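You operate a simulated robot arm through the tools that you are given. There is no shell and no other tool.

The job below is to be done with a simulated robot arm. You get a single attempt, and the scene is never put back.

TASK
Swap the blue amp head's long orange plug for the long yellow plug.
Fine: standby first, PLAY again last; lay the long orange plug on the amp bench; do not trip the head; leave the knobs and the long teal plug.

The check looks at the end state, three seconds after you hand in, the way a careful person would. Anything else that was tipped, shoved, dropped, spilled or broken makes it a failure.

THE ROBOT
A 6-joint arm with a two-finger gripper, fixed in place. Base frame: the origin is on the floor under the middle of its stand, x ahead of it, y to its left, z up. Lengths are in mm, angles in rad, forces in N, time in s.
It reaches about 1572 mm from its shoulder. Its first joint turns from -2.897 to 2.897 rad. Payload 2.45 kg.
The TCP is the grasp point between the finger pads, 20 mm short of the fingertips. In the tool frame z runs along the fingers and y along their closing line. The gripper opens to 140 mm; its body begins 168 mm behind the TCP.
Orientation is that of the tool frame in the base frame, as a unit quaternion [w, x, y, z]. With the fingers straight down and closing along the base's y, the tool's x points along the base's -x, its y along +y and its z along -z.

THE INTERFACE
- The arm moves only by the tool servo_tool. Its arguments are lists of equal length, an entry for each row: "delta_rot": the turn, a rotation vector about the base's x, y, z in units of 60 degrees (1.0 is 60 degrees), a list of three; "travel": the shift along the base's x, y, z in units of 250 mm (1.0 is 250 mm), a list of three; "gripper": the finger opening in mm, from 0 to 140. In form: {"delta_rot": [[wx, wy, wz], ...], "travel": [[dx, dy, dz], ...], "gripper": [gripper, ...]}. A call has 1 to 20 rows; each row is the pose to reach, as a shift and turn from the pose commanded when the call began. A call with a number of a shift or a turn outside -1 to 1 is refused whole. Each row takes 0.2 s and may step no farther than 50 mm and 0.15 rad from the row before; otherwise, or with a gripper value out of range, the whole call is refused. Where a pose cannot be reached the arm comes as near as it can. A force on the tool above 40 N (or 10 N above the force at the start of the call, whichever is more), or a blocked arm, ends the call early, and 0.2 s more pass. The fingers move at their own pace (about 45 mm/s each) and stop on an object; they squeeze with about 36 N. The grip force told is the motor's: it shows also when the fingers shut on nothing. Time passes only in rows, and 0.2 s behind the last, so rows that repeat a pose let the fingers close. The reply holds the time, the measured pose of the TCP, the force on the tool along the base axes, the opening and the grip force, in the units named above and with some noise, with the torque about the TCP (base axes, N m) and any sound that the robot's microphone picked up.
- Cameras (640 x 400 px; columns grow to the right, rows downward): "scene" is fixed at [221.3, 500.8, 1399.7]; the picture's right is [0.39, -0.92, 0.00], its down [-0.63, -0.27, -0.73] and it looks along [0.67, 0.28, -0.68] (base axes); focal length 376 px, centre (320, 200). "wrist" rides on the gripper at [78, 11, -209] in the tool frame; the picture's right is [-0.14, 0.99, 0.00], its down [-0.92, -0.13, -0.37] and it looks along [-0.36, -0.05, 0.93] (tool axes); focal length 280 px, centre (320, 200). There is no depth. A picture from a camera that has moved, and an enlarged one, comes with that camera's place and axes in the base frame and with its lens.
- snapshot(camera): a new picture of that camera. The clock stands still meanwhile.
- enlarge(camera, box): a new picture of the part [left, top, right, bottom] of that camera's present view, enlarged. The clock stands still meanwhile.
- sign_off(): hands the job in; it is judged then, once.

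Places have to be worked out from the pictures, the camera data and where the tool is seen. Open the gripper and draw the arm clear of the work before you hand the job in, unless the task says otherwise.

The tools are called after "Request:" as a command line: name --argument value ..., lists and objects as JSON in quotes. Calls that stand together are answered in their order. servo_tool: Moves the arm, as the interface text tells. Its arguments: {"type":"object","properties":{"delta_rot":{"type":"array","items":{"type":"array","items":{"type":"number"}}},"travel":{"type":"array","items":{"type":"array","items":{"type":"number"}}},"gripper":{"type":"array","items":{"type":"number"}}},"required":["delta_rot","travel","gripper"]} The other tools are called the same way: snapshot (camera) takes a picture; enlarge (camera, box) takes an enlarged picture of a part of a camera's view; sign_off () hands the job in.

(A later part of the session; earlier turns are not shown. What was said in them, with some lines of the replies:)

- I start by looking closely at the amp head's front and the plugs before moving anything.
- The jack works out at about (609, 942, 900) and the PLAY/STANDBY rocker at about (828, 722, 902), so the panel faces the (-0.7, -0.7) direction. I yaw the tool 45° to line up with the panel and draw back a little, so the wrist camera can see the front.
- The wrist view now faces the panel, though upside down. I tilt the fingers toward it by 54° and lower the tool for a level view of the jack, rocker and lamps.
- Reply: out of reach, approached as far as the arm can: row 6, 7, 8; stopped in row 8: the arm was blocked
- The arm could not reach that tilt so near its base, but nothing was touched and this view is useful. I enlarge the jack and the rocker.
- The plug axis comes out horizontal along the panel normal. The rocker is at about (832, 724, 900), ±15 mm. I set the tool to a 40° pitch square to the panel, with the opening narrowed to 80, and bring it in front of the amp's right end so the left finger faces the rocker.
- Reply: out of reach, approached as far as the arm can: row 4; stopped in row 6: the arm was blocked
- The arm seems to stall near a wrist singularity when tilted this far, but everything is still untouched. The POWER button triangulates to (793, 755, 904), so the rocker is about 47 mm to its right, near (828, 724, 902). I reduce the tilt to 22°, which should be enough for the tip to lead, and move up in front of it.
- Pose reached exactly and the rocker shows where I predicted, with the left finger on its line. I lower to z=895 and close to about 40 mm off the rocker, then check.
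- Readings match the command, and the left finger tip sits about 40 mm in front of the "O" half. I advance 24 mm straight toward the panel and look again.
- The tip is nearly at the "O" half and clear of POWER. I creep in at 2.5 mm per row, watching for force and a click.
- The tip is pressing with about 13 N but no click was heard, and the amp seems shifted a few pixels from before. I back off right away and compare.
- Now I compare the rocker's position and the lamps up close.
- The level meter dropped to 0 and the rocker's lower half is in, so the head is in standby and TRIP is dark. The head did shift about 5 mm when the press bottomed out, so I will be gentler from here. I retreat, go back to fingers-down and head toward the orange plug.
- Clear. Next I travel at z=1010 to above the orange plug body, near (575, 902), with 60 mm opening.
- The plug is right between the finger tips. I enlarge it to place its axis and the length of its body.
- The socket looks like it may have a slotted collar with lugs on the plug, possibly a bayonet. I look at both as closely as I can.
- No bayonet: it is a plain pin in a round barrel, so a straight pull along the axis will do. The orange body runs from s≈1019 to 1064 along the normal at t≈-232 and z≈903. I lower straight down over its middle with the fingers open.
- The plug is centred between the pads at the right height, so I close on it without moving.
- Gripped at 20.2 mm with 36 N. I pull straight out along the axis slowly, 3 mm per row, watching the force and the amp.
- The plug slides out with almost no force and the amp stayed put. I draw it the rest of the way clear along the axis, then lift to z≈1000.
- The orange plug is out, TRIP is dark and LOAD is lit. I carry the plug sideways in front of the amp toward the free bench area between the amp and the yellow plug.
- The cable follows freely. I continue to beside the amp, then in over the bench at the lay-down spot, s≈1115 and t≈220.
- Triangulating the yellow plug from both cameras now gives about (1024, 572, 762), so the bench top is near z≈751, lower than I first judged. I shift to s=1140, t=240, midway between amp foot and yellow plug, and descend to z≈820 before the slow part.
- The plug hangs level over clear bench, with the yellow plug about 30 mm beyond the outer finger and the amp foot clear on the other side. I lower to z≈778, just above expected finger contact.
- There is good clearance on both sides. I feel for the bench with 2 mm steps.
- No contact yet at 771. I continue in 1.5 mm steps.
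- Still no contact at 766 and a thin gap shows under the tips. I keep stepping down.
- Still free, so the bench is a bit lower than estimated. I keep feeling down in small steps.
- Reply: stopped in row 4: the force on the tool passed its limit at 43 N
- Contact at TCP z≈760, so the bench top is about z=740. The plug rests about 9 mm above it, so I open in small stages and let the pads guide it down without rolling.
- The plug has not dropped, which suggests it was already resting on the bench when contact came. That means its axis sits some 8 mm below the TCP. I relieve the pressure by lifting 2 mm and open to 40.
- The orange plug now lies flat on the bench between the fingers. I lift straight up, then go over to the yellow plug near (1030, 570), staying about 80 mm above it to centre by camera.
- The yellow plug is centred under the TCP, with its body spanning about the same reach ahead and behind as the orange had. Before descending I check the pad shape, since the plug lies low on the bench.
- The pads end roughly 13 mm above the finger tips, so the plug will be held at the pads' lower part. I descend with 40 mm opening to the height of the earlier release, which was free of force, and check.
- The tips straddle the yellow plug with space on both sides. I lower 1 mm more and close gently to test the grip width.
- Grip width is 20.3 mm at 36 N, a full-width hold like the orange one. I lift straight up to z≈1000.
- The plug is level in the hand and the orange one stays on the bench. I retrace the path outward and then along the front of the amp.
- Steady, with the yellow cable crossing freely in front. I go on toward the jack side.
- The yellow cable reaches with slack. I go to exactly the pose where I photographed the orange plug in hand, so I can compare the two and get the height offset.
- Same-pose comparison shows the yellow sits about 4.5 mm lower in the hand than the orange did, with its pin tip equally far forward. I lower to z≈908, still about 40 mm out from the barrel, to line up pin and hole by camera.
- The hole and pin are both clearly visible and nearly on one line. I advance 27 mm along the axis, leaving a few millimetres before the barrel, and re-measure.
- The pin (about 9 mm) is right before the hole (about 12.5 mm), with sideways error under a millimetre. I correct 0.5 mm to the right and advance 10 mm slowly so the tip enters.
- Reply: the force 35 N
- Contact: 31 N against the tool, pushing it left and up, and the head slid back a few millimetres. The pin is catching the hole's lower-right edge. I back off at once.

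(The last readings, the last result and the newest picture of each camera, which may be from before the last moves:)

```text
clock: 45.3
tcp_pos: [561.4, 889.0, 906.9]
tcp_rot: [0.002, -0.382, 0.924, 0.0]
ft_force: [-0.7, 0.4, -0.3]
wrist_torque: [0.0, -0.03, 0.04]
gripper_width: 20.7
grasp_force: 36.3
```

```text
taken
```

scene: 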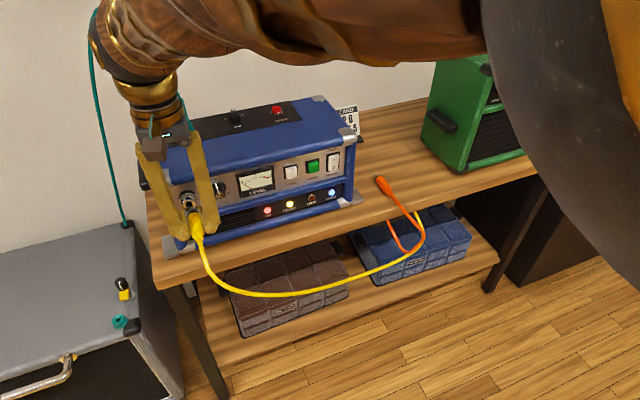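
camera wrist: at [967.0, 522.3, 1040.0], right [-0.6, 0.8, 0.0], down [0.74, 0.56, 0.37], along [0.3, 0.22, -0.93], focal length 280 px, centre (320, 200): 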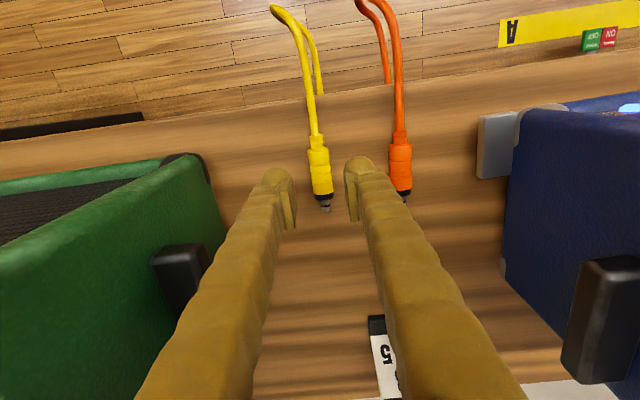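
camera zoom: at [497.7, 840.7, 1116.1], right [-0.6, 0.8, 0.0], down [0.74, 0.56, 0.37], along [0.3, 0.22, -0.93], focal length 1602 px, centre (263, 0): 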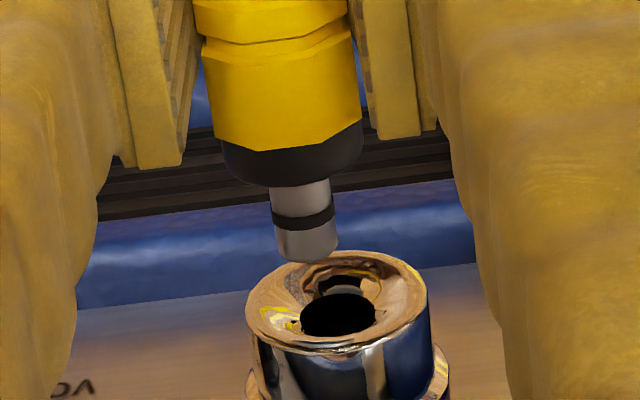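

With the hole fully visible in both views, solving the offsets puts the pin tip about 3.4 mm too far right and 4 mm too low, with 10 mm still to go. That agrees with the contact force direction. I shift left 3.4 mm and up 4 mm, then measure again.

Request:
servo_tool --delta_rot '[[0, 0, 0], [0, 0, 0]]' --travel '[[-0.0096, 0.0096, 0.0156], [-0.0096, 0.0096, 0.0156]]' --gripper '[10, 10]'

Request:
enlarge --camera "scene" --box '[175, 185, 215, 225]'

Request:
enlarge --camera "wrist" --box '[295, 200, 365, 270]'

```text
clock: 45.9
tcp_pos: [558.0, 891.5, 911.3]
tcp_rot: [0.0, -0.383, 0.924, -0.001]
ft_force: [-0.1, -0.3, -1.2]
wrist_torque: [-0.02, -0.02, 0.03]
gripper_width: 20.4
grasp_force: 35.9
```

```text
10.00 times, centred on (195, 205) of scene
camera zoom: at [221.3, 500.8, 1399.7], right [0.39, -0.92, 0.0], down [-0.63, -0.27, -0.73], along [0.67, 0.28, -0.68], focal length 3755 px, centre (1570, 150)
```

zoom: 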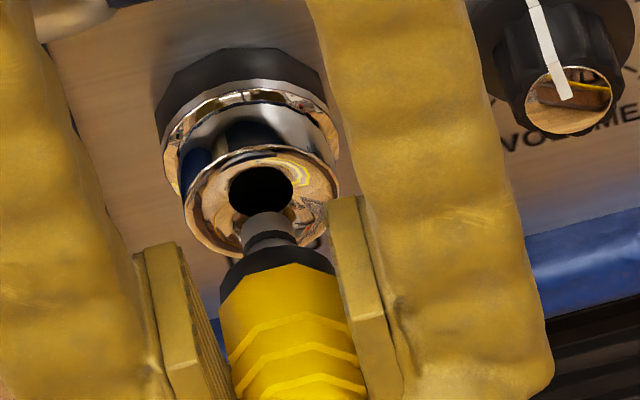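

```text
5.71 times, centred on (330, 235) of wrist
camera zoom: at [494.7, 843.0, 1120.0], right [-0.6, 0.8, 0.0], down [0.74, 0.56, 0.37], along [0.3, 0.22, -0.93], focal length 1602 px, centre (263, 0)
```

zoom: 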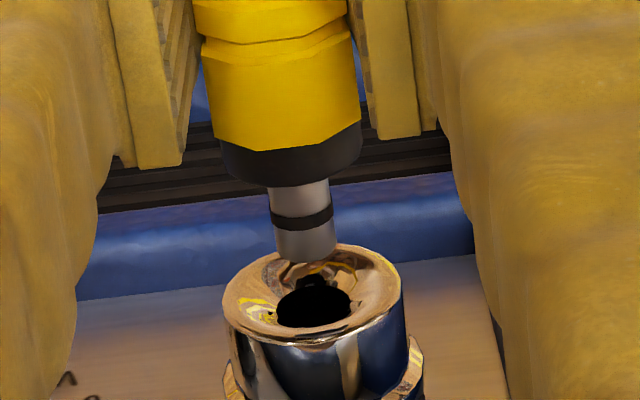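

Sideways error is now about 0.1 mm, height about 1 mm low, with 10 mm to go. I raise 0.8 mm and advance 7 mm, into the funnel but short of the hole edge, and look again.

Request:
servo_tool --delta_rot '[[0, 0, 0], [0, 0, 0], [0, 0, 0], [0, 0, 0]]' --travel '[[0, 0, 0.0032], [0.0071, 0.0071, 0.0032], [0.0141, 0.0141, 0.0032], [0.0198, 0.0198, 0.0032]]' --gripper '[10, 10, 10, 10]'

Request:
enlarge --camera "scene" --box '[180, 190, 210, 220]'

Request:
enlarge --camera "wrist" --box '[300, 215, 350, 265]'

```text
clock: 46.9
tcp_pos: [563.2, 896.4, 913.1]
tcp_rot: [0.0, -0.383, 0.924, -0.001]
ft_force: [-0.3, -0.1, -0.3]
wrist_torque: [0.01, 0.01, -0.01]
gripper_width: 20.2
grasp_force: 35.5
```

```text
13.33 times, centred on (195, 205) of scene
camera zoom: at [221.3, 500.8, 1399.7], right [0.39, -0.92, 0.0], down [-0.63, -0.27, -0.73], along [0.67, 0.28, -0.68], focal length 5006 px, centre (1987, 133)
```

zoom: 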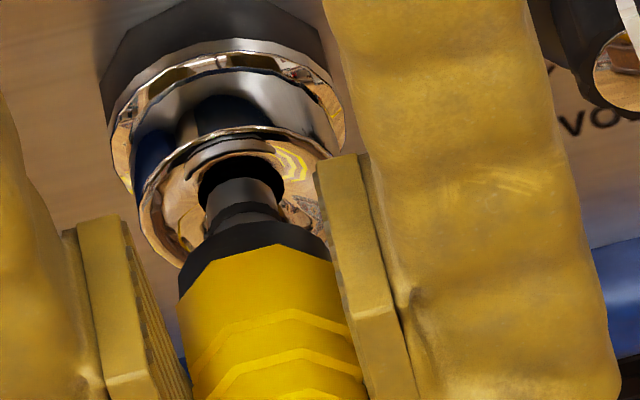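

```text
8.00 times, centred on (325, 240) of wrist
camera zoom: at [500.0, 848.2, 1121.0], right [-0.6, 0.8, 0.0], down [0.74, 0.56, 0.37], along [0.3, 0.22, -0.93], focal length 2243 px, centre (280, -120)
```

zoom: 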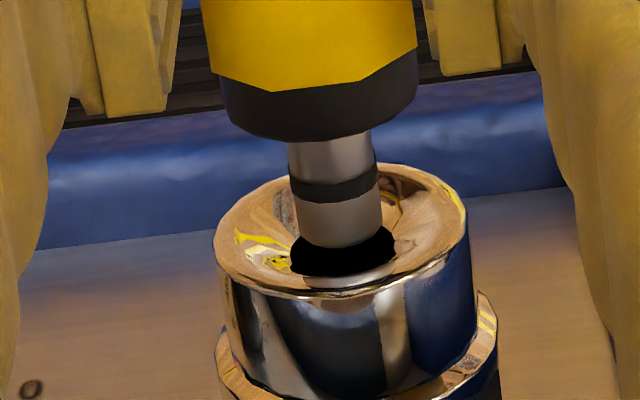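

No force, and the tip sits inside the funnel mouth. Measurements suggest it is still about 1 mm low, so I raise 0.7 mm and ease in 4 mm with 1 mm steps.

Request:
servo_tool --delta_rot '[[0, 0, 0], [0, 0, 0], [0, 0, 0], [0, 0, 0], [0, 0, 0]]' --travel '[[0, 0, 0.0028], [0.0028, 0.0028, 0.0028], [0.0057, 0.0057, 0.0028], [0.0085, 0.0085, 0.0028], [0.0113, 0.0113, 0.0028]]' --gripper '[10, 10, 10, 10, 10]'

Request:
enlarge --camera "scene" --box '[180, 190, 210, 220]'

Request:
enlarge --camera "wrist" --box '[300, 215, 350, 265]'

```text
clock: 48.1
tcp_pos: [566.4, 897.7, 913.9]
tcp_rot: [0.001, -0.383, 0.924, -0.001]
ft_force: [-7.6, -8.0, -0.6]
wrist_torque: [-0.06, 0.06, -0.02]
gripper_width: 20.2
grasp_force: 35.6
```

```text
13.33 times, centred on (195, 205) of scene
camera zoom: at [221.3, 500.8, 1399.7], right [0.39, -0.92, 0.0], down [-0.63, -0.27, -0.73], along [0.67, 0.28, -0.68], focal length 5006 px, centre (1987, 133)
```

zoom: 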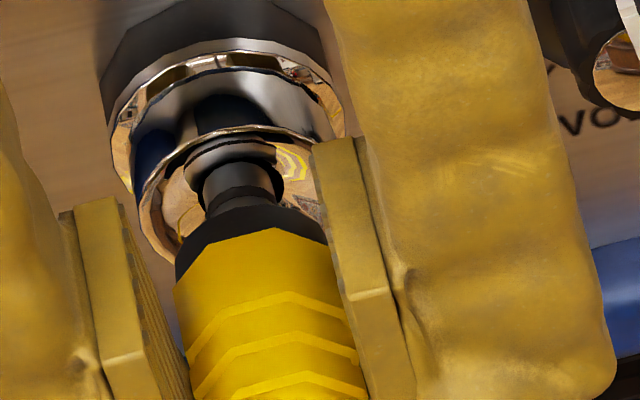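

```text
8.00 times, centred on (325, 240) of wrist
camera zoom: at [502.5, 850.7, 1121.5], right [-0.6, 0.8, 0.0], down [0.74, 0.56, 0.37], along [0.29, 0.22, -0.93], focal length 2243 px, centre (280, -120)
```

zoom: 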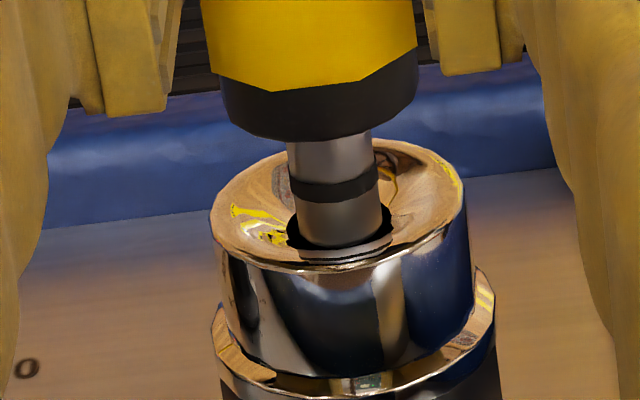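

The force is now purely axial at 11 N with no side load, and the pin tip looks centred inside the hole. I ease in 3 mm more.

Request:
servo_tool --delta_rot '[[0, 0, 0], [0, 0, 0], [0, 0, 0]]' --travel '[[0.0028, 0.0028, 0], [0.0057, 0.0057, 0], [0.0085, 0.0085, 0]]' --gripper '[10, 10, 10]'

Request:
enlarge --camera "scene" --box '[180, 190, 210, 220]'

Request:
enlarge --camera "wrist" --box '[300, 215, 350, 265]'

```text
clock: 48.9
tcp_pos: [569.1, 900.5, 912.9]
tcp_rot: [0.0, -0.383, 0.924, 0.0]
ft_force: [-2.4, -4.0, -8.5]
wrist_torque: [-0.26, 0.28, -0.07]
gripper_width: 20.2
grasp_force: 35.7
```

```text
13.33 times, centred on (195, 205) of scene
camera zoom: at [221.3, 500.8, 1399.7], right [0.39, -0.92, 0.0], down [-0.63, -0.27, -0.73], along [0.67, 0.28, -0.68], focal length 5006 px, centre (1987, 133)
```

zoom: 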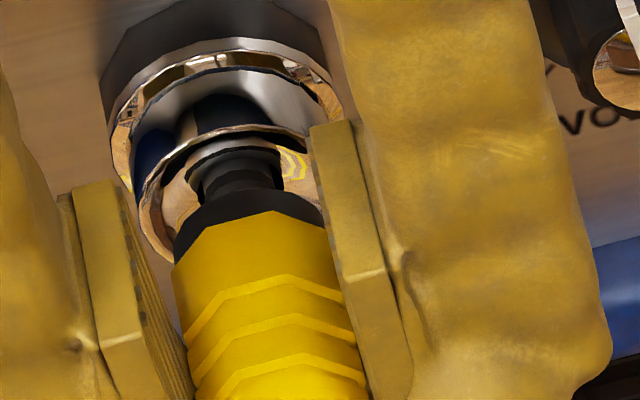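

```text
8.00 times, centred on (325, 240) of wrist
camera zoom: at [505.2, 853.2, 1121.2], right [-0.6, 0.8, 0.0], down [0.74, 0.56, 0.37], along [0.3, 0.22, -0.93], focal length 2243 px, centre (280, -120)
```

zoom: 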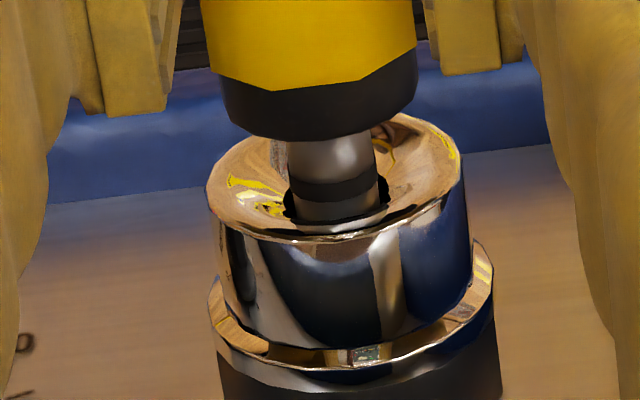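

The pin is going in: axial force is down to about 4 N, with 8 N pressing the tool down, so I am slightly high. I lower 0.7 mm and continue 5 mm inward.

Request:
servo_tool --delta_rot '[[0, 0, 0], [0, 0, 0], [0, 0, 0], [0, 0, 0], [0, 0, 0]]' --travel '[[0, 0, -0.0028], [0.0035, 0.0035, -0.0028], [0.007, 0.007, -0.0028], [0.0106, 0.0106, -0.0028], [0.0141, 0.0141, -0.0028]]' --gripper '[10, 10, 10, 10, 10]'

Request:
enlarge --camera "scene" --box '[180, 190, 210, 220]'

Request:
enlarge --camera "wrist" --box '[300, 215, 350, 265]'

```text
clock: 50.1
tcp_pos: [572.9, 905.0, 912.0]
tcp_rot: [0.001, -0.383, 0.924, 0.0]
ft_force: [-0.5, -2.9, -3.9]
wrist_torque: [-0.18, 0.12, -0.07]
gripper_width: 20.3
grasp_force: 35.7
```

```text
13.33 times, centred on (195, 205) of scene
camera zoom: at [221.3, 500.8, 1399.7], right [0.39, -0.92, 0.0], down [-0.63, -0.27, -0.73], along [0.67, 0.28, -0.68], focal length 5006 px, centre (1987, 133)
```

zoom: 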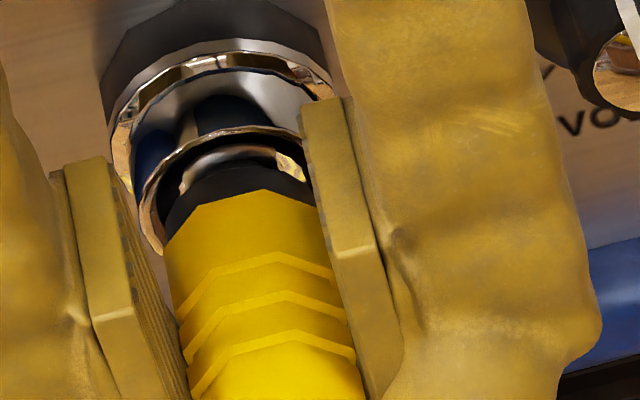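

```text
8.00 times, centred on (325, 240) of wrist
camera zoom: at [508.4, 856.9, 1121.0], right [-0.6, 0.8, 0.0], down [0.74, 0.56, 0.37], along [0.3, 0.22, -0.93], focal length 2243 px, centre (280, -120)
```

zoom: 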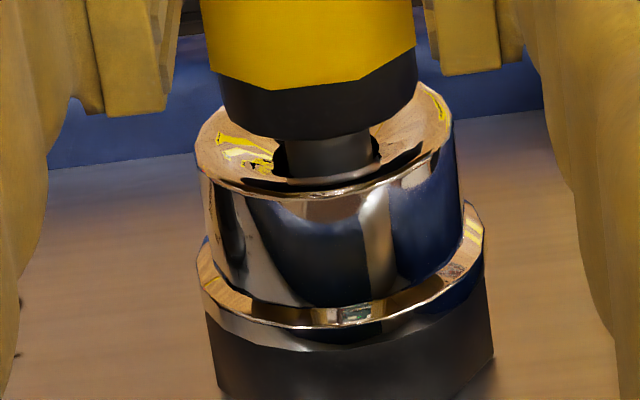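

Smooth progress with only about 2 N axial. I continue 4 mm in 1 mm steps, 0.3 mm lower.

Request:
servo_tool --delta_rot '[[0, 0, 0], [0, 0, 0], [0, 0, 0], [0, 0, 0]]' --travel '[[0.0028, 0.0028, -0.0012], [0.0057, 0.0057, -0.0012], [0.0085, 0.0085, -0.0012], [0.0113, 0.0113, -0.0012]]' --gripper '[10, 10, 10, 10]'

Request:
enlarge --camera "scene" --box '[180, 190, 210, 220]'

Request:
enlarge --camera "wrist" --box '[305, 175, 350, 220]'

Request:
enlarge --camera "wrist" --box '[300, 215, 350, 265]'

```text
clock: 51.1
tcp_pos: [573.9, 907.2, 913.1]
tcp_rot: [0.002, -0.382, 0.924, 0.0]
ft_force: [-12.5, -10.9, 5.0]
wrist_torque: [0.0, 0.03, 0.06]
gripper_width: 20.7
grasp_force: 36.1
```

```text
13.33 times, centred on (195, 205) of scene
camera zoom: at [221.3, 500.8, 1399.7], right [0.39, -0.92, 0.0], down [-0.63, -0.27, -0.73], along [0.67, 0.28, -0.68], focal length 5006 px, centre (1987, 133)
```

zoom: 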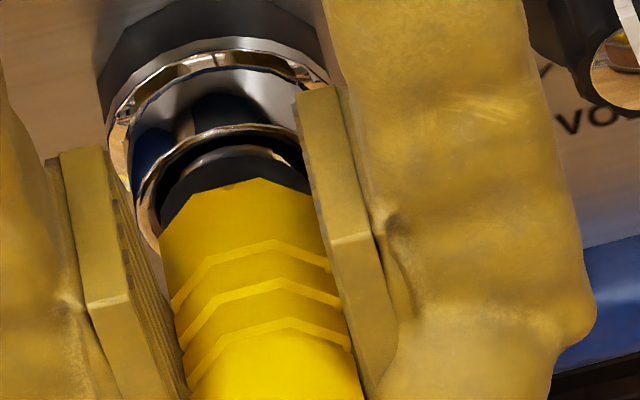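

```text
8.89 times, centred on (328, 198) of wrist
camera zoom: at [510.4, 859.3, 1121.0], right [-0.6, 0.8, 0.0], down [0.74, 0.56, 0.37], along [0.3, 0.22, -0.93], focal length 2492 px, centre (253, 222)
```

zoom: 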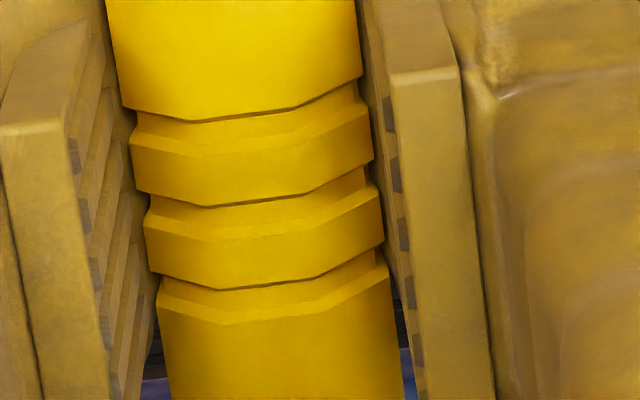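

```text
8.00 times, centred on (325, 240) of wrist
camera zoom: at [510.4, 859.3, 1121.0], right [-0.6, 0.8, 0.0], down [0.74, 0.56, 0.37], along [0.3, 0.22, -0.93], focal length 2243 px, centre (280, -120)
```

zoom: 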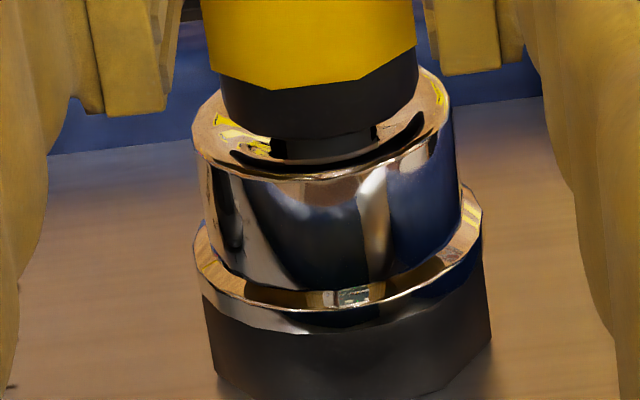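

Axial force rose to about 16 N. By my bookkeeping 1–2 mm remain to the depth where the orange sat. I add 1 mm in half-millimetre steps and check both force and amp.

Request:
servo_tool --delta_rot '[[0, 0, 0], [0, 0, 0]]' --travel '[[0.0014, 0.0014, -0.001], [0.0028, 0.0028, -0.001]]' --gripper '[10, 10]'

Request:
enlarge --camera "scene" --box '[180, 190, 210, 220]'

Request:
enlarge --camera "wrist" --box '[300, 215, 350, 265]'

```text
clock: 51.7
tcp_pos: [575.1, 908.5, 911.5]
tcp_rot: [0.001, -0.383, 0.924, 0.0]
ft_force: [-22.5, -7.9, 8.4]
wrist_torque: [0.11, 0.0, 0.32]
gripper_width: 20.4
grasp_force: 36.5
```

```text
13.33 times, centred on (195, 205) of scene
camera zoom: at [221.3, 500.8, 1399.7], right [0.39, -0.92, 0.0], down [-0.63, -0.27, -0.73], along [0.67, 0.28, -0.68], focal length 5006 px, centre (1987, 133)
```

zoom: 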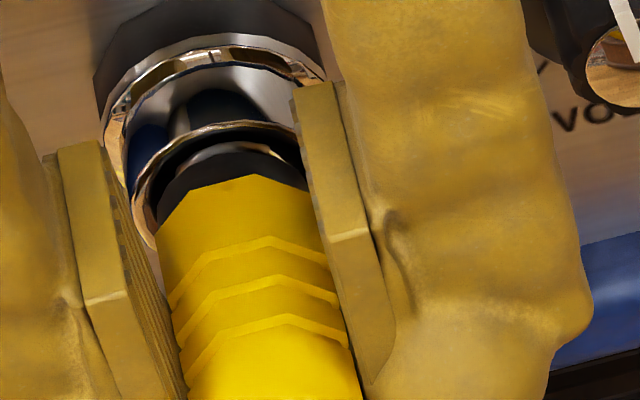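

```text
8.00 times, centred on (325, 240) of wrist
camera zoom: at [511.0, 860.1, 1120.7], right [-0.6, 0.8, 0.0], down [0.74, 0.56, 0.37], along [0.3, 0.22, -0.93], focal length 2243 px, centre (280, -120)
```

zoom: 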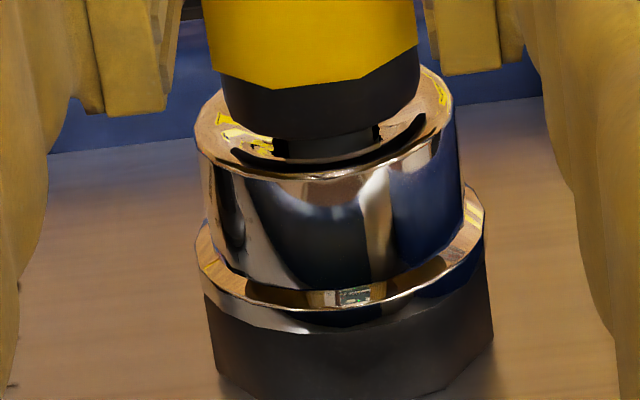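

The plug no longer advances relative to the barrel. The nose-to-rim gap matches what the orange showed when seated, about 2.8 mm in scene view, so it is home. I stop pushing and open the fingers.

Request:
servo_tool --delta_rot '[[0, 0, 0], [0, 0, 0], [0, 0, 0], [0, 0, 0], [0, 0, 0], [0, 0, 0]]' --travel '[[-0.0008, 0.0008, 0.001], [-0.0008, 0.0008, 0.001], [-0.0008, 0.0008, 0.001], [-0.0008, 0.0008, 0.001], [-0.0008, 0.0008, 0.001], [-0.0008, 0.0008, 0.001]]' --gripper '[10, 25, 30, 40, 50, 60]'

Request:
enlarge --camera "scene" --box '[120, 150, 260, 260]'

Request:
enlarge --camera "wrist" --box '[220, 100, 420, 260]'

```text
clock: 53.1
tcp_pos: [575.7, 908.6, 910.6]
tcp_rot: [0.001, -0.384, 0.923, -0.001]
ft_force: [-0.4, -0.1, -0.9]
wrist_torque: [0.0, -0.01, 0.01]
gripper_width: 60.1
grasp_force: 0.1
```

```text
3.64 times, centred on (190, 205) of scene
camera zoom: at [221.3, 500.8, 1399.7], right [0.39, -0.92, 0.0], down [-0.63, -0.27, -0.73], along [0.67, 0.28, -0.68], focal length 1365 px, centre (793, 182)
```

zoom: 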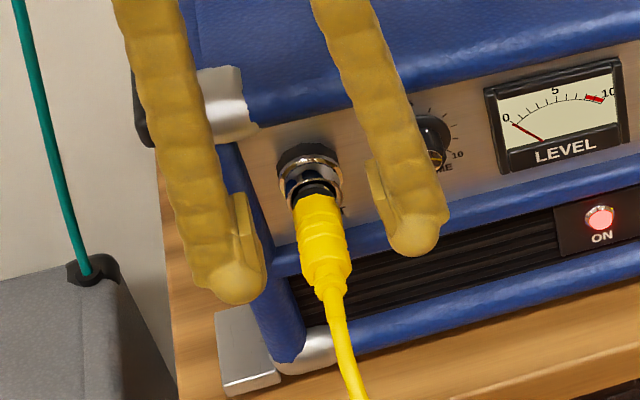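

```text
2.50 times, centred on (320, 180) of wrist
camera zoom: at [511.7, 860.4, 1120.5], right [-0.6, 0.8, 0.0], down [0.74, 0.56, 0.37], along [0.3, 0.22, -0.93], focal length 701 px, centre (320, 250)
```

zoom: 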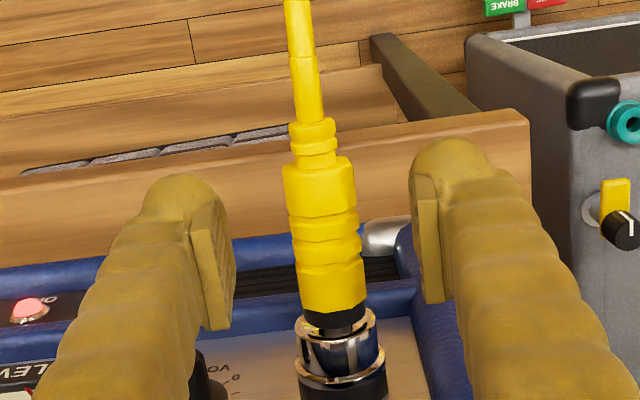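

The yellow plug stays fully home and level on its own. I lift straight up clear of it and check the whole head from the scene camera.

Request:
servo_tool --delta_rot '[[0, 0, 0], [0, 0, 0], [0, 0, 0], [0, 0, 0]]' --travel '[[0, 0, 0.1], [0, 0, 0.25], [0, 0, 0.4], [0, 0, 0.4]]' --gripper '[60, 60, 60, 60]'

Request:
snapshot --camera "scene"

Request:
enlarge --camera "scene" --box '[150, 130, 380, 270]'

Request:
enlarge --camera "scene" --box '[280, 140, 370, 220]'

Request:
snapshot --camera "wrist"

```text
clock: 54.1
tcp_pos: [574.9, 909.2, 1011.9]
tcp_rot: [0.001, -0.383, 0.924, -0.001]
ft_force: [0.2, 0.1, -0.2]
wrist_torque: [-0.04, 0.0, 0.0]
gripper_width: 60.2
grasp_force: 0.0
```

```text
taken
```

scene: 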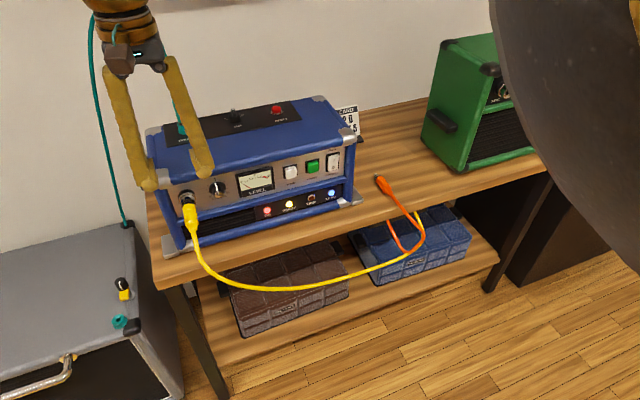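

```text
2.78 times, centred on (265, 200) of scene
camera zoom: at [221.3, 500.8, 1399.7], right [0.39, -0.92, 0.0], down [-0.63, -0.27, -0.73], along [0.67, 0.28, -0.68], focal length 1045 px, centre (473, 200)
```

zoom: 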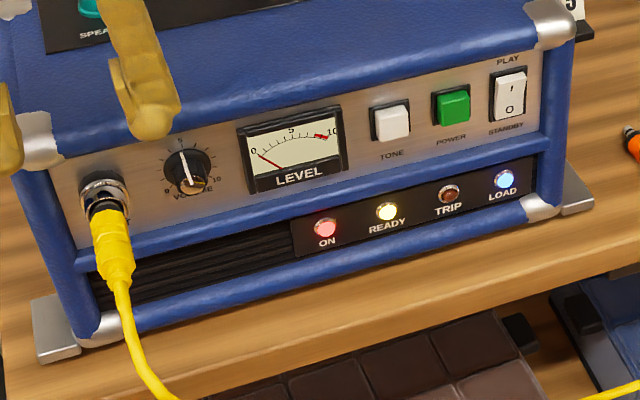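

```text
5.00 times, centred on (325, 180) of scene
camera zoom: at [221.3, 500.8, 1399.7], right [0.39, -0.92, 0.0], down [-0.63, -0.27, -0.73], along [0.67, 0.28, -0.68], focal length 1877 px, centre (295, 300)
```

zoom: 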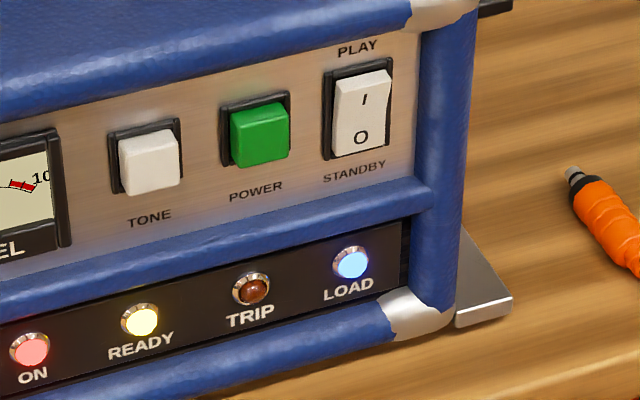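

```text
taken
camera wrist: at [511.5, 860.8, 1221.0], right [-0.6, 0.8, 0.0], down [0.74, 0.56, 0.37], along [0.3, 0.22, -0.93], focal length 280 px, centre (320, 200)
```

wrist: 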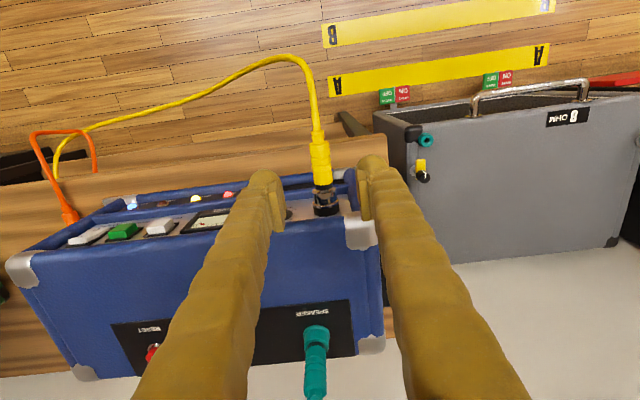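

The head sits straight again, about 6 mm back overall, with yellow in INPUT, LOAD lit and TRIP dark. I travel back in front of the amp, high and clear, to press the PLAY side.

Request:
servo_tool --delta_rot '[[0, 0, 0], [0, 0, 0], [0, 0, 0], [0, 0, 0], [0, 0, 0], [0, 0, 0], [0, 0, 0]]' --travel '[[0.04, -0.16, 0], [0.12, -0.31, 0], [0.22, -0.45, 0], [0.32, -0.59, 0], [0.42, -0.72, 0], [0.5, -0.832, 0], [0.5, -0.832, 0]]' --gripper '[60, 70, 80, 90, 100, 100, 100]'

```text
clock: 55.7
tcp_pos: [698.8, 699.7, 1012.1]
tcp_rot: [0.001, -0.383, 0.924, 0.0]
ft_force: [0.2, -0.1, -0.3]
wrist_torque: [-0.05, 0.01, 0.0]
gripper_width: 100.0
grasp_force: 0.2
```

At (699, 700, 1012) as planned. I tilt 28° toward the panel and move to about s=1000, t=139.5, z=960, keeping well in front of the head.

Request:
servo_tool --delta_rot '[[0.0825, -0.0825, 0], [0.165, -0.165, 0], [0.2475, -0.2475, 0], [0.33, -0.33, 0], [0.33, -0.33, 0]]' --travel '[[0.107, -0.091, -0.052], [0.214, -0.183, -0.104], [0.32, -0.274, -0.156], [0.428, -0.365, -0.208], [0.428, -0.365, -0.208]]' --gripper '[100, 100, 100, 100, 100]'

Request:
snapshot --camera "wrist"

Request:
snapshot --camera "scene"

```text
clock: 56.9
tcp_pos: [806.6, 607.9, 959.5]
tcp_rot: [0.226, -0.371, 0.896, 0.092]
ft_force: [0.2, 0.3, -1.1]
wrist_torque: [-0.01, 0.02, 0.0]
gripper_width: 99.8
grasp_force: 0.0
```

```text
taken
camera wrist: at [679.9, 497.2, 1107.3], right [-0.61, 0.79, 0.06], down [0.54, 0.36, 0.76], along [0.57, 0.5, -0.65], focal length 280 px, centre (320, 200)
```

wrist: 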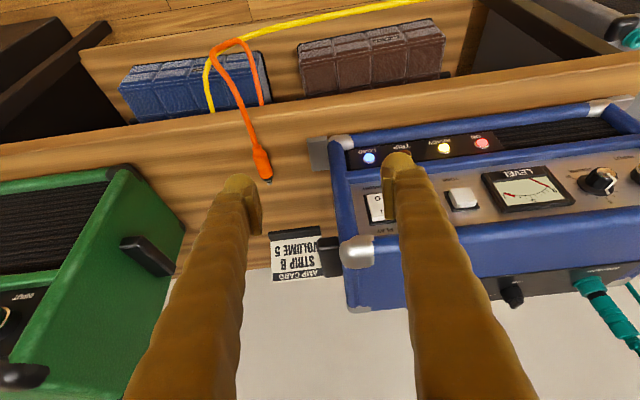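

```text
taken
```

scene: 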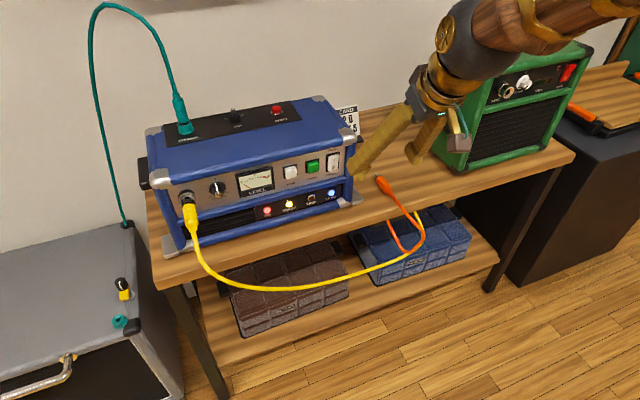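

The tilt was reached cleanly. I go down to z≈923, in front of the "I" half, about 28 mm off it.

Request:
servo_tool --delta_rot '[[0, 0, 0], [0, 0, 0], [0, 0, 0]]' --travel '[[0.06, 0.062, -0.073], [0.125, 0.129, -0.146], [0.125, 0.129, -0.146]]' --gripper '[100, 100, 100]'

Request:
enlarge --camera "scene" --box '[270, 120, 430, 230]'

Request:
enlarge --camera "wrist" --box '[300, 120, 520, 320]'

```text
clock: 57.7
tcp_pos: [838.4, 640.6, 923.5]
tcp_rot: [0.225, -0.371, 0.896, 0.093]
ft_force: [0.8, 0.2, -0.2]
wrist_torque: [0.01, 0.01, 0.0]
gripper_width: 100.0
grasp_force: 0.1
```

```text
3.64 times, centred on (350, 175) of scene
camera zoom: at [221.3, 500.8, 1399.7], right [0.39, -0.92, 0.0], down [-0.63, -0.27, -0.73], along [0.67, 0.28, -0.68], focal length 1365 px, centre (211, 291)
```

zoom: 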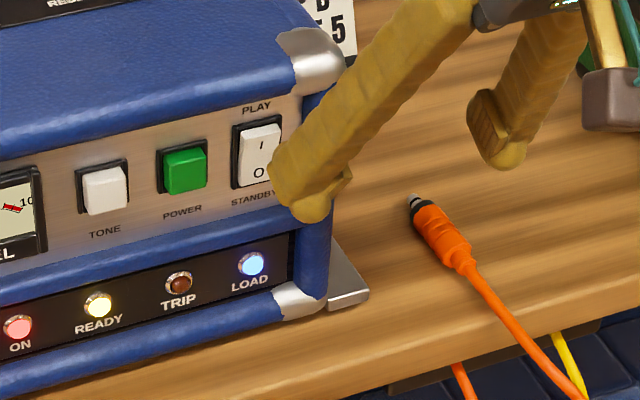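

```text
2.00 times, centred on (410, 220) of wrist
camera zoom: at [712.2, 530.3, 1070.7], right [-0.61, 0.79, 0.06], down [0.54, 0.36, 0.76], along [0.57, 0.5, -0.65], focal length 561 px, centre (140, 160)
```

zoom: 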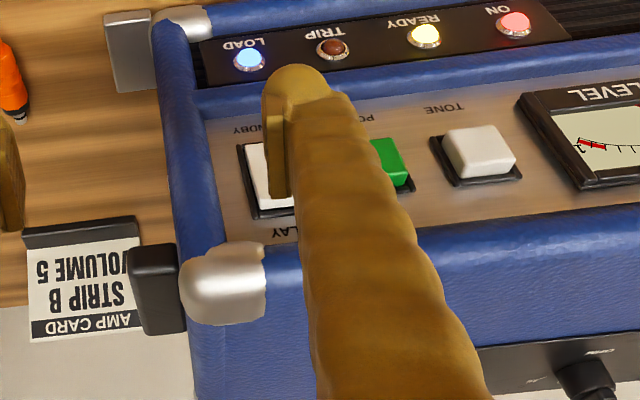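

The finger line matches the earlier successful press, only 28 mm higher, so it should land on the "I" half. I advance 20 mm and check clearance to the top edge of the cabinet.

Request:
servo_tool --delta_rot '[[0, 0, 0], [0, 0, 0], [0, 0, 0], [0, 0, 0]]' --travel '[[0.018, 0.02, 0], [0.036, 0.04, 0], [0.054, 0.058, 0], [0.054, 0.058, 0]]' --gripper '[100, 100, 100, 100]'

Request:
enlarge --camera "scene" --box '[290, 130, 390, 210]'

Request:
enlarge --camera "wrist" --box '[340, 120, 480, 260]'

```text
clock: 58.7
tcp_pos: [851.3, 655.4, 923.5]
tcp_rot: [0.225, -0.37, 0.897, 0.093]
ft_force: [0.2, 0.1, 0.1]
wrist_torque: [0.03, -0.01, 0.0]
gripper_width: 99.9
grasp_force: 0.0
```

```text
5.00 times, centred on (340, 170) of scene
camera zoom: at [221.3, 500.8, 1399.7], right [0.39, -0.92, 0.0], down [-0.63, -0.27, -0.73], along [0.67, 0.28, -0.68], focal length 1877 px, centre (220, 350)
```

zoom: 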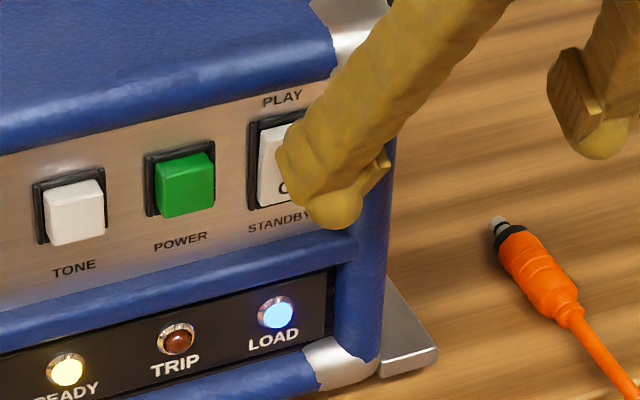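

```text
2.86 times, centred on (410, 190) of wrist
camera zoom: at [725.6, 544.9, 1070.5], right [-0.61, 0.79, 0.06], down [0.54, 0.36, 0.76], along [0.57, 0.5, -0.65], focal length 801 px, centre (63, 229)
```

zoom: 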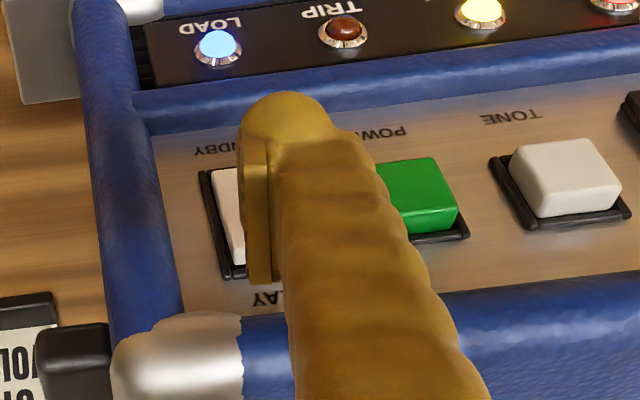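

The finger's front edge lines up a few millimetres below the rocker's top edge and stays clear of POWER and the cabinet bar. I lower 2 mm and creep in 6 mm.

Request:
servo_tool --delta_rot '[[0, 0, 0], [0, 0, 0], [0, 0, 0], [0, 0, 0], [0, 0, 0]]' --travel '[[0, 0, -0.008], [0.0042, 0.0042, -0.008], [0.0085, 0.0085, -0.008], [0.0127, 0.0127, -0.008], [0.017, 0.017, -0.008]]' --gripper '[100, 100, 100, 100, 100]'

Request:
enlarge --camera "scene" --box '[290, 130, 390, 210]'

```text
clock: 59.9
tcp_pos: [856.0, 660.1, 921.7]
tcp_rot: [0.224, -0.371, 0.896, 0.093]
ft_force: [0.2, 0.0, -0.6]
wrist_torque: [0.01, 0.0, 0.01]
gripper_width: 100.1
grasp_force: 0.1
```

```text
5.00 times, centred on (340, 170) of scene
camera zoom: at [221.3, 500.8, 1399.7], right [0.39, -0.92, 0.0], down [-0.63, -0.27, -0.73], along [0.67, 0.28, -0.68], focal length 1877 px, centre (220, 350)
```

zoom: 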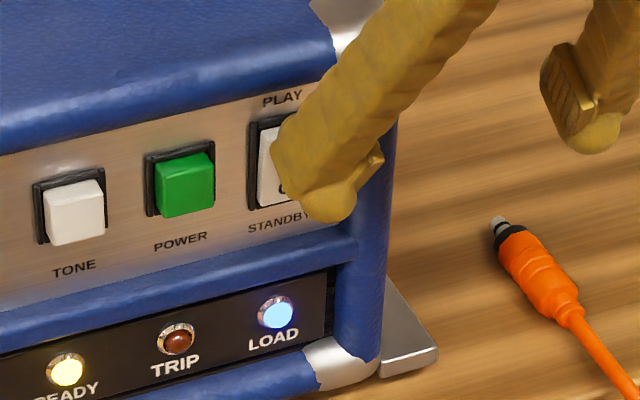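

No contact yet at s≈1072. I continue in 1 mm steps.

Request:
servo_tool --delta_rot '[[0, 0, 0], [0, 0, 0], [0, 0, 0]]' --travel '[[0.0028, 0.0028, 0], [0.0057, 0.0057, 0], [0.0085, 0.0085, 0]]' --gripper '[100, 100, 100]'

Request:
enlarge --camera "scene" --box '[220, 130, 390, 230]'

```text
clock: 60.7
tcp_pos: [859.3, 662.5, 921.0]
tcp_rot: [0.224, -0.371, 0.896, 0.092]
ft_force: [-0.8, -0.8, -0.3]
wrist_torque: [-0.03, 0.0, 0.02]
gripper_width: 100.0
grasp_force: 0.0
```

```text
3.76 times, centred on (305, 180) of scene
camera zoom: at [221.3, 500.8, 1399.7], right [0.39, -0.92, 0.0], down [-0.63, -0.27, -0.73], along [0.67, 0.28, -0.68], focal length 1414 px, centre (376, 275)
```

zoom: 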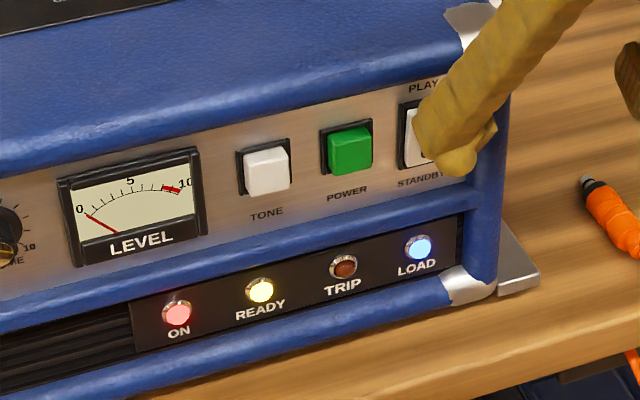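

Still almost no force at s≈1075. I take two more 1 mm steps.

Request:
servo_tool --delta_rot '[[0, 0, 0], [0, 0, 0]]' --travel '[[0.0028, 0.0028, 0], [0.0057, 0.0057, 0]]' --gripper '[100, 100]'

Request:
enlarge --camera "scene" --box '[220, 130, 390, 230]'

```text
clock: 61.3
tcp_pos: [859.3, 664.1, 920.9]
tcp_rot: [0.225, -0.371, 0.896, 0.094]
ft_force: [0.2, -0.8, 0.5]
wrist_torque: [-0.06, -0.03, 0.0]
gripper_width: 99.7
grasp_force: 0.0
```

```text
3.76 times, centred on (305, 180) of scene
camera zoom: at [221.3, 500.8, 1399.7], right [0.39, -0.92, 0.0], down [-0.63, -0.27, -0.73], along [0.67, 0.28, -0.68], focal length 1414 px, centre (376, 275)
```

zoom: 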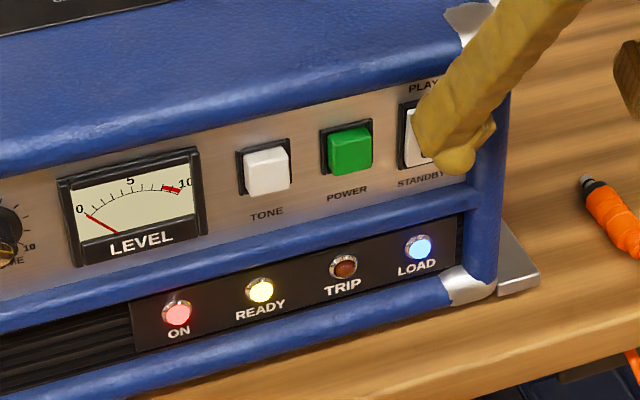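

Not touching yet. I continue with 1 mm steps, three at a time.

Request:
servo_tool --delta_rot '[[0, 0, 0], [0, 0, 0], [0, 0, 0]]' --travel '[[0.0028, 0.0028, 0], [0.0057, 0.0057, 0], [0.0085, 0.0085, 0]]' --gripper '[100, 100, 100]'

Request:
enlarge --camera "scene" --box '[220, 130, 390, 230]'

Request:
enlarge --camera "wrist" --box '[340, 120, 480, 260]'

```text
clock: 62.1
tcp_pos: [861.3, 665.8, 920.8]
tcp_rot: [0.224, -0.371, 0.896, 0.093]
ft_force: [-0.1, -0.9, 0.5]
wrist_torque: [0.04, 0.05, 0.07]
gripper_width: 100.0
grasp_force: 0.0
```

```text
3.76 times, centred on (305, 180) of scene
camera zoom: at [221.3, 500.8, 1399.7], right [0.39, -0.92, 0.0], down [-0.63, -0.27, -0.73], along [0.67, 0.28, -0.68], focal length 1414 px, centre (376, 275)
```

zoom: 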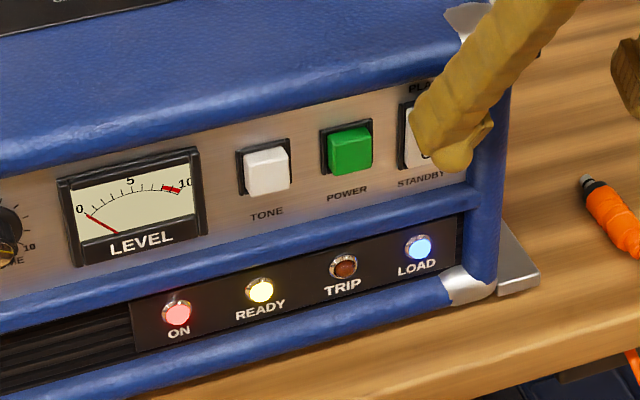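

```text
2.86 times, centred on (410, 190) of wrist
camera zoom: at [735.2, 554.6, 1068.5], right [-0.61, 0.79, 0.06], down [0.54, 0.36, 0.76], along [0.57, 0.5, -0.65], focal length 801 px, centre (63, 229)
```

zoom: 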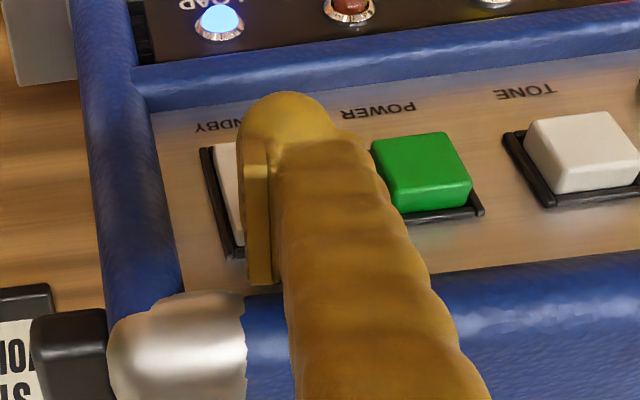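

Still free at s≈1080. I continue two more millimetres and check again.

Request:
servo_tool --delta_rot '[[0, 0, 0], [0, 0, 0]]' --travel '[[0.0028, 0.0028, 0], [0.0057, 0.0057, 0]]' --gripper '[100, 100]'

Request:
enlarge --camera "scene" --box '[220, 130, 390, 230]'

Request:
enlarge --camera "scene" --box '[310, 140, 360, 190]'

```text
clock: 62.7
tcp_pos: [862.6, 668.1, 922.0]
tcp_rot: [0.224, -0.371, 0.896, 0.093]
ft_force: [-0.3, 0.5, 0.0]
wrist_torque: [-0.01, -0.01, 0.0]
gripper_width: 99.8
grasp_force: 0.0
```

```text
3.76 times, centred on (305, 180) of scene
camera zoom: at [221.3, 500.8, 1399.7], right [0.39, -0.92, 0.0], down [-0.63, -0.27, -0.73], along [0.67, 0.28, -0.68], focal length 1414 px, centre (376, 275)
```

zoom: 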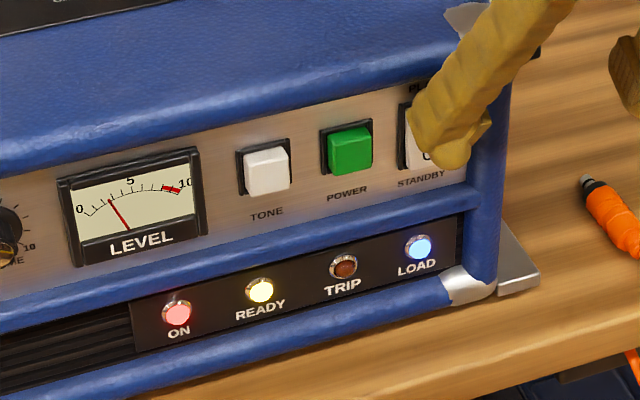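

```text
8.00 times, centred on (335, 165) of scene
camera zoom: at [221.3, 500.8, 1399.7], right [0.39, -0.92, 0.0], down [-0.63, -0.27, -0.73], along [0.67, 0.28, -0.68], focal length 3004 px, centre (200, 480)
```

zoom: 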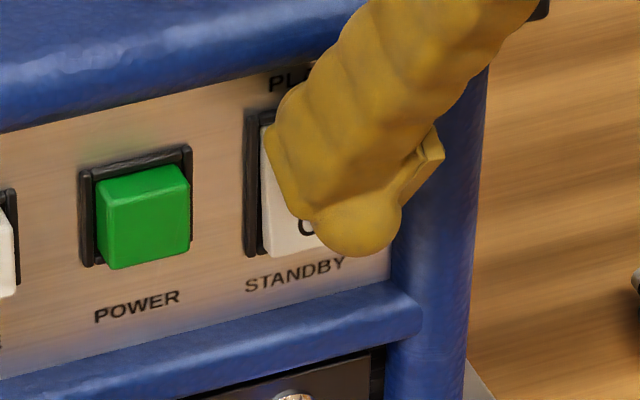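

The LEVEL needle is rising: the rocker flipped to PLAY with almost no force, TRIP stays dark and the head did not move. I back straight off.

Request:
servo_tool --delta_rot '[[0, 0, 0], [0, 0, 0], [0, 0, 0], [0, 0, 0]]' --travel '[[-0.03, -0.03, 0], [-0.1, -0.1, 0], [-0.2, -0.2, 0], [-0.2, -0.2, 0]]' --gripper '[100, 100, 100, 100]'

Request:
enlarge --camera "scene" --box '[150, 130, 380, 270]'

Request:
enlarge --camera "scene" --box '[280, 140, 370, 220]'

```text
clock: 63.7
tcp_pos: [812.6, 617.4, 921.2]
tcp_rot: [0.225, -0.371, 0.896, 0.093]
ft_force: [0.1, -0.6, -0.6]
wrist_torque: [-0.02, 0.0, 0.01]
gripper_width: 100.1
grasp_force: 0.0
```

```text
2.78 times, centred on (265, 200) of scene
camera zoom: at [221.3, 500.8, 1399.7], right [0.39, -0.92, 0.0], down [-0.63, -0.27, -0.73], along [0.67, 0.28, -0.68], focal length 1045 px, centre (473, 200)
```

zoom: 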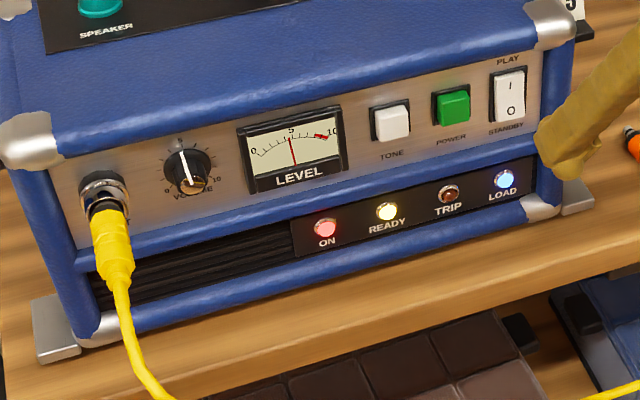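

```text
5.00 times, centred on (325, 180) of scene
camera zoom: at [221.3, 500.8, 1399.7], right [0.39, -0.92, 0.0], down [-0.63, -0.27, -0.73], along [0.67, 0.28, -0.68], focal length 1877 px, centre (295, 300)
```

zoom: 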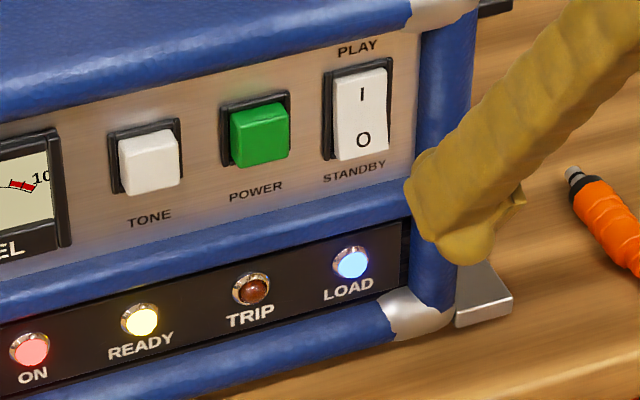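

LEVEL is back at 5, PLAY is in, READY and LOAD are lit, and TRIP is dark. I draw the arm out, up and back to upright, well clear of everything.

Request:
servo_tool --delta_rot '[[-0.066, 0.066, 0], [-0.132, 0.132, 0], [-0.198, 0.198, 0], [-0.264, 0.264, 0], [-0.33, 0.33, 0], [-0.33, 0.33, 0], [-0.33, 0.33, 0]]' --travel '[[-0.1, -0.08, 0.06], [-0.19, -0.12, 0.18], [-0.28, -0.16, 0.3], [-0.37, -0.2, 0.42], [-0.45, -0.24, 0.54], [-0.54, -0.28, 0.66], [-0.54, -0.28, 0.66]]' --gripper '[100, 100, 100, 100, 100, 100, 100]'

Request:
snapshot --camera "scene"

Request:
enlarge --camera "scene" --box '[150, 130, 380, 270]'

Request:
enlarge --camera "scene" --box '[340, 140, 500, 260]'

Request:
snapshot --camera "wrist"

```text
clock: 65.3
tcp_pos: [677.5, 547.4, 1086.8]
tcp_rot: [0.0, -0.382, 0.924, -0.001]
ft_force: [0.1, -0.4, 0.7]
wrist_torque: [0.0, 0.0, 0.0]
gripper_width: 99.9
grasp_force: 0.1
```

```text
taken
```

scene: 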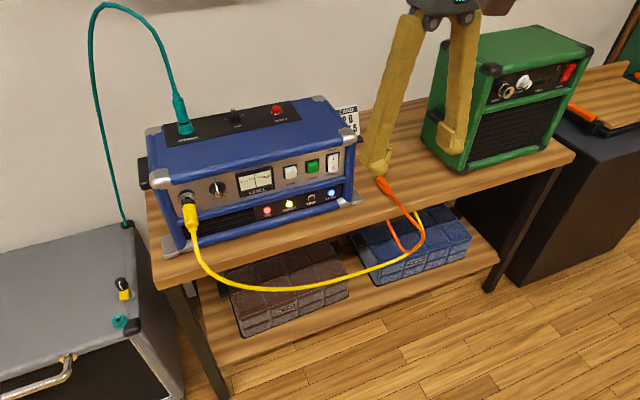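

```text
2.78 times, centred on (265, 200) of scene
camera zoom: at [221.3, 500.8, 1399.7], right [0.39, -0.92, 0.0], down [-0.63, -0.27, -0.73], along [0.67, 0.28, -0.68], focal length 1045 px, centre (473, 200)
```

zoom: 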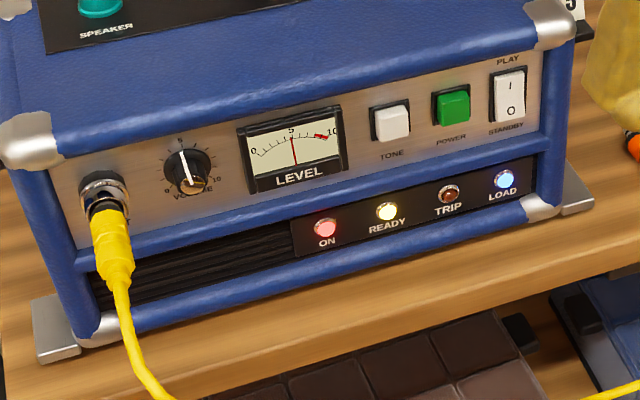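

```text
3.33 times, centred on (420, 200) of scene
camera zoom: at [221.3, 500.8, 1399.7], right [0.39, -0.92, 0.0], down [-0.63, -0.27, -0.73], along [0.67, 0.28, -0.68], focal length 1252 px, centre (-13, 200)
```

zoom: 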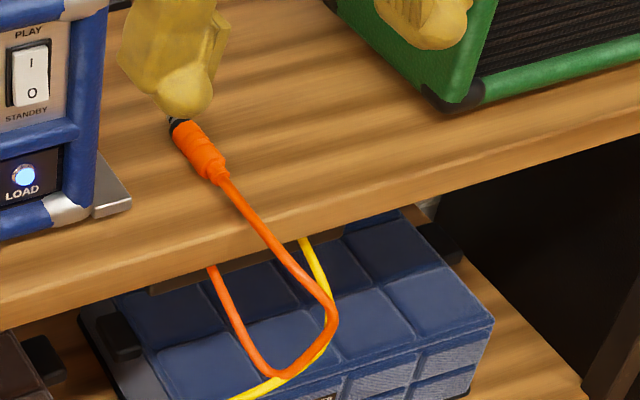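

```text
taken
camera wrist: at [614.4, 499.9, 1295.6], right [-0.6, 0.8, 0.0], down [0.74, 0.56, 0.37], along [0.3, 0.22, -0.93], focal length 280 px, centre (320, 200)
```

wrist: 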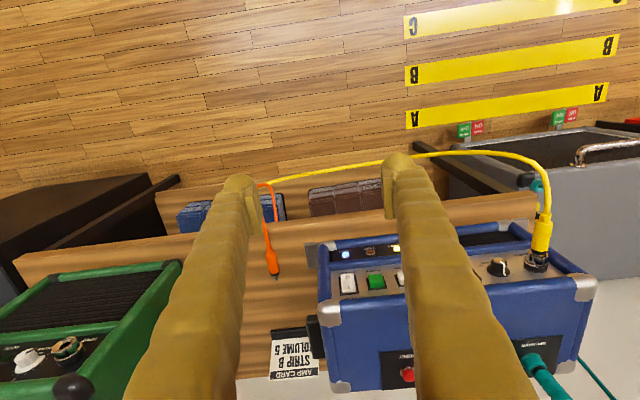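

Final view: yellow is seated in INPUT, orange lies on the bench with its cable hanging slack, and the head is in PLAY at level 5 with READY and LOAD lit and TRIP dark. The knobs and teal plug are untouched. The gripper is open and clear, so I hand in the job.

Request:
sign_off

```text
The job is handed in.
```

The swap is done and handed in. The long yellow plug is seated in the blue head's INPUT and the head is back in PLAY. The long orange plug is lying on the amp bench between the head and the green amp.

- **Order:** The head went to standby before I pulled the orange plug. PLAY went back on only after the yellow one was fully home.
- **Head state:** The LEVEL needle is back at 5, as it was at the start. ON, READY and LOAD are lit, and TRIP was dark every time I checked.
- **Left alone:** I didn't touch the knobs or the long teal plug.
- **Head moved slightly:** The blue head now sits about 6 mm further back than at the start. It slid a few millimetres when I pressed standby, and again when my first try with the yellow plug hit the rim of the jack. It is still square, and I didn't try to pull it forward again.
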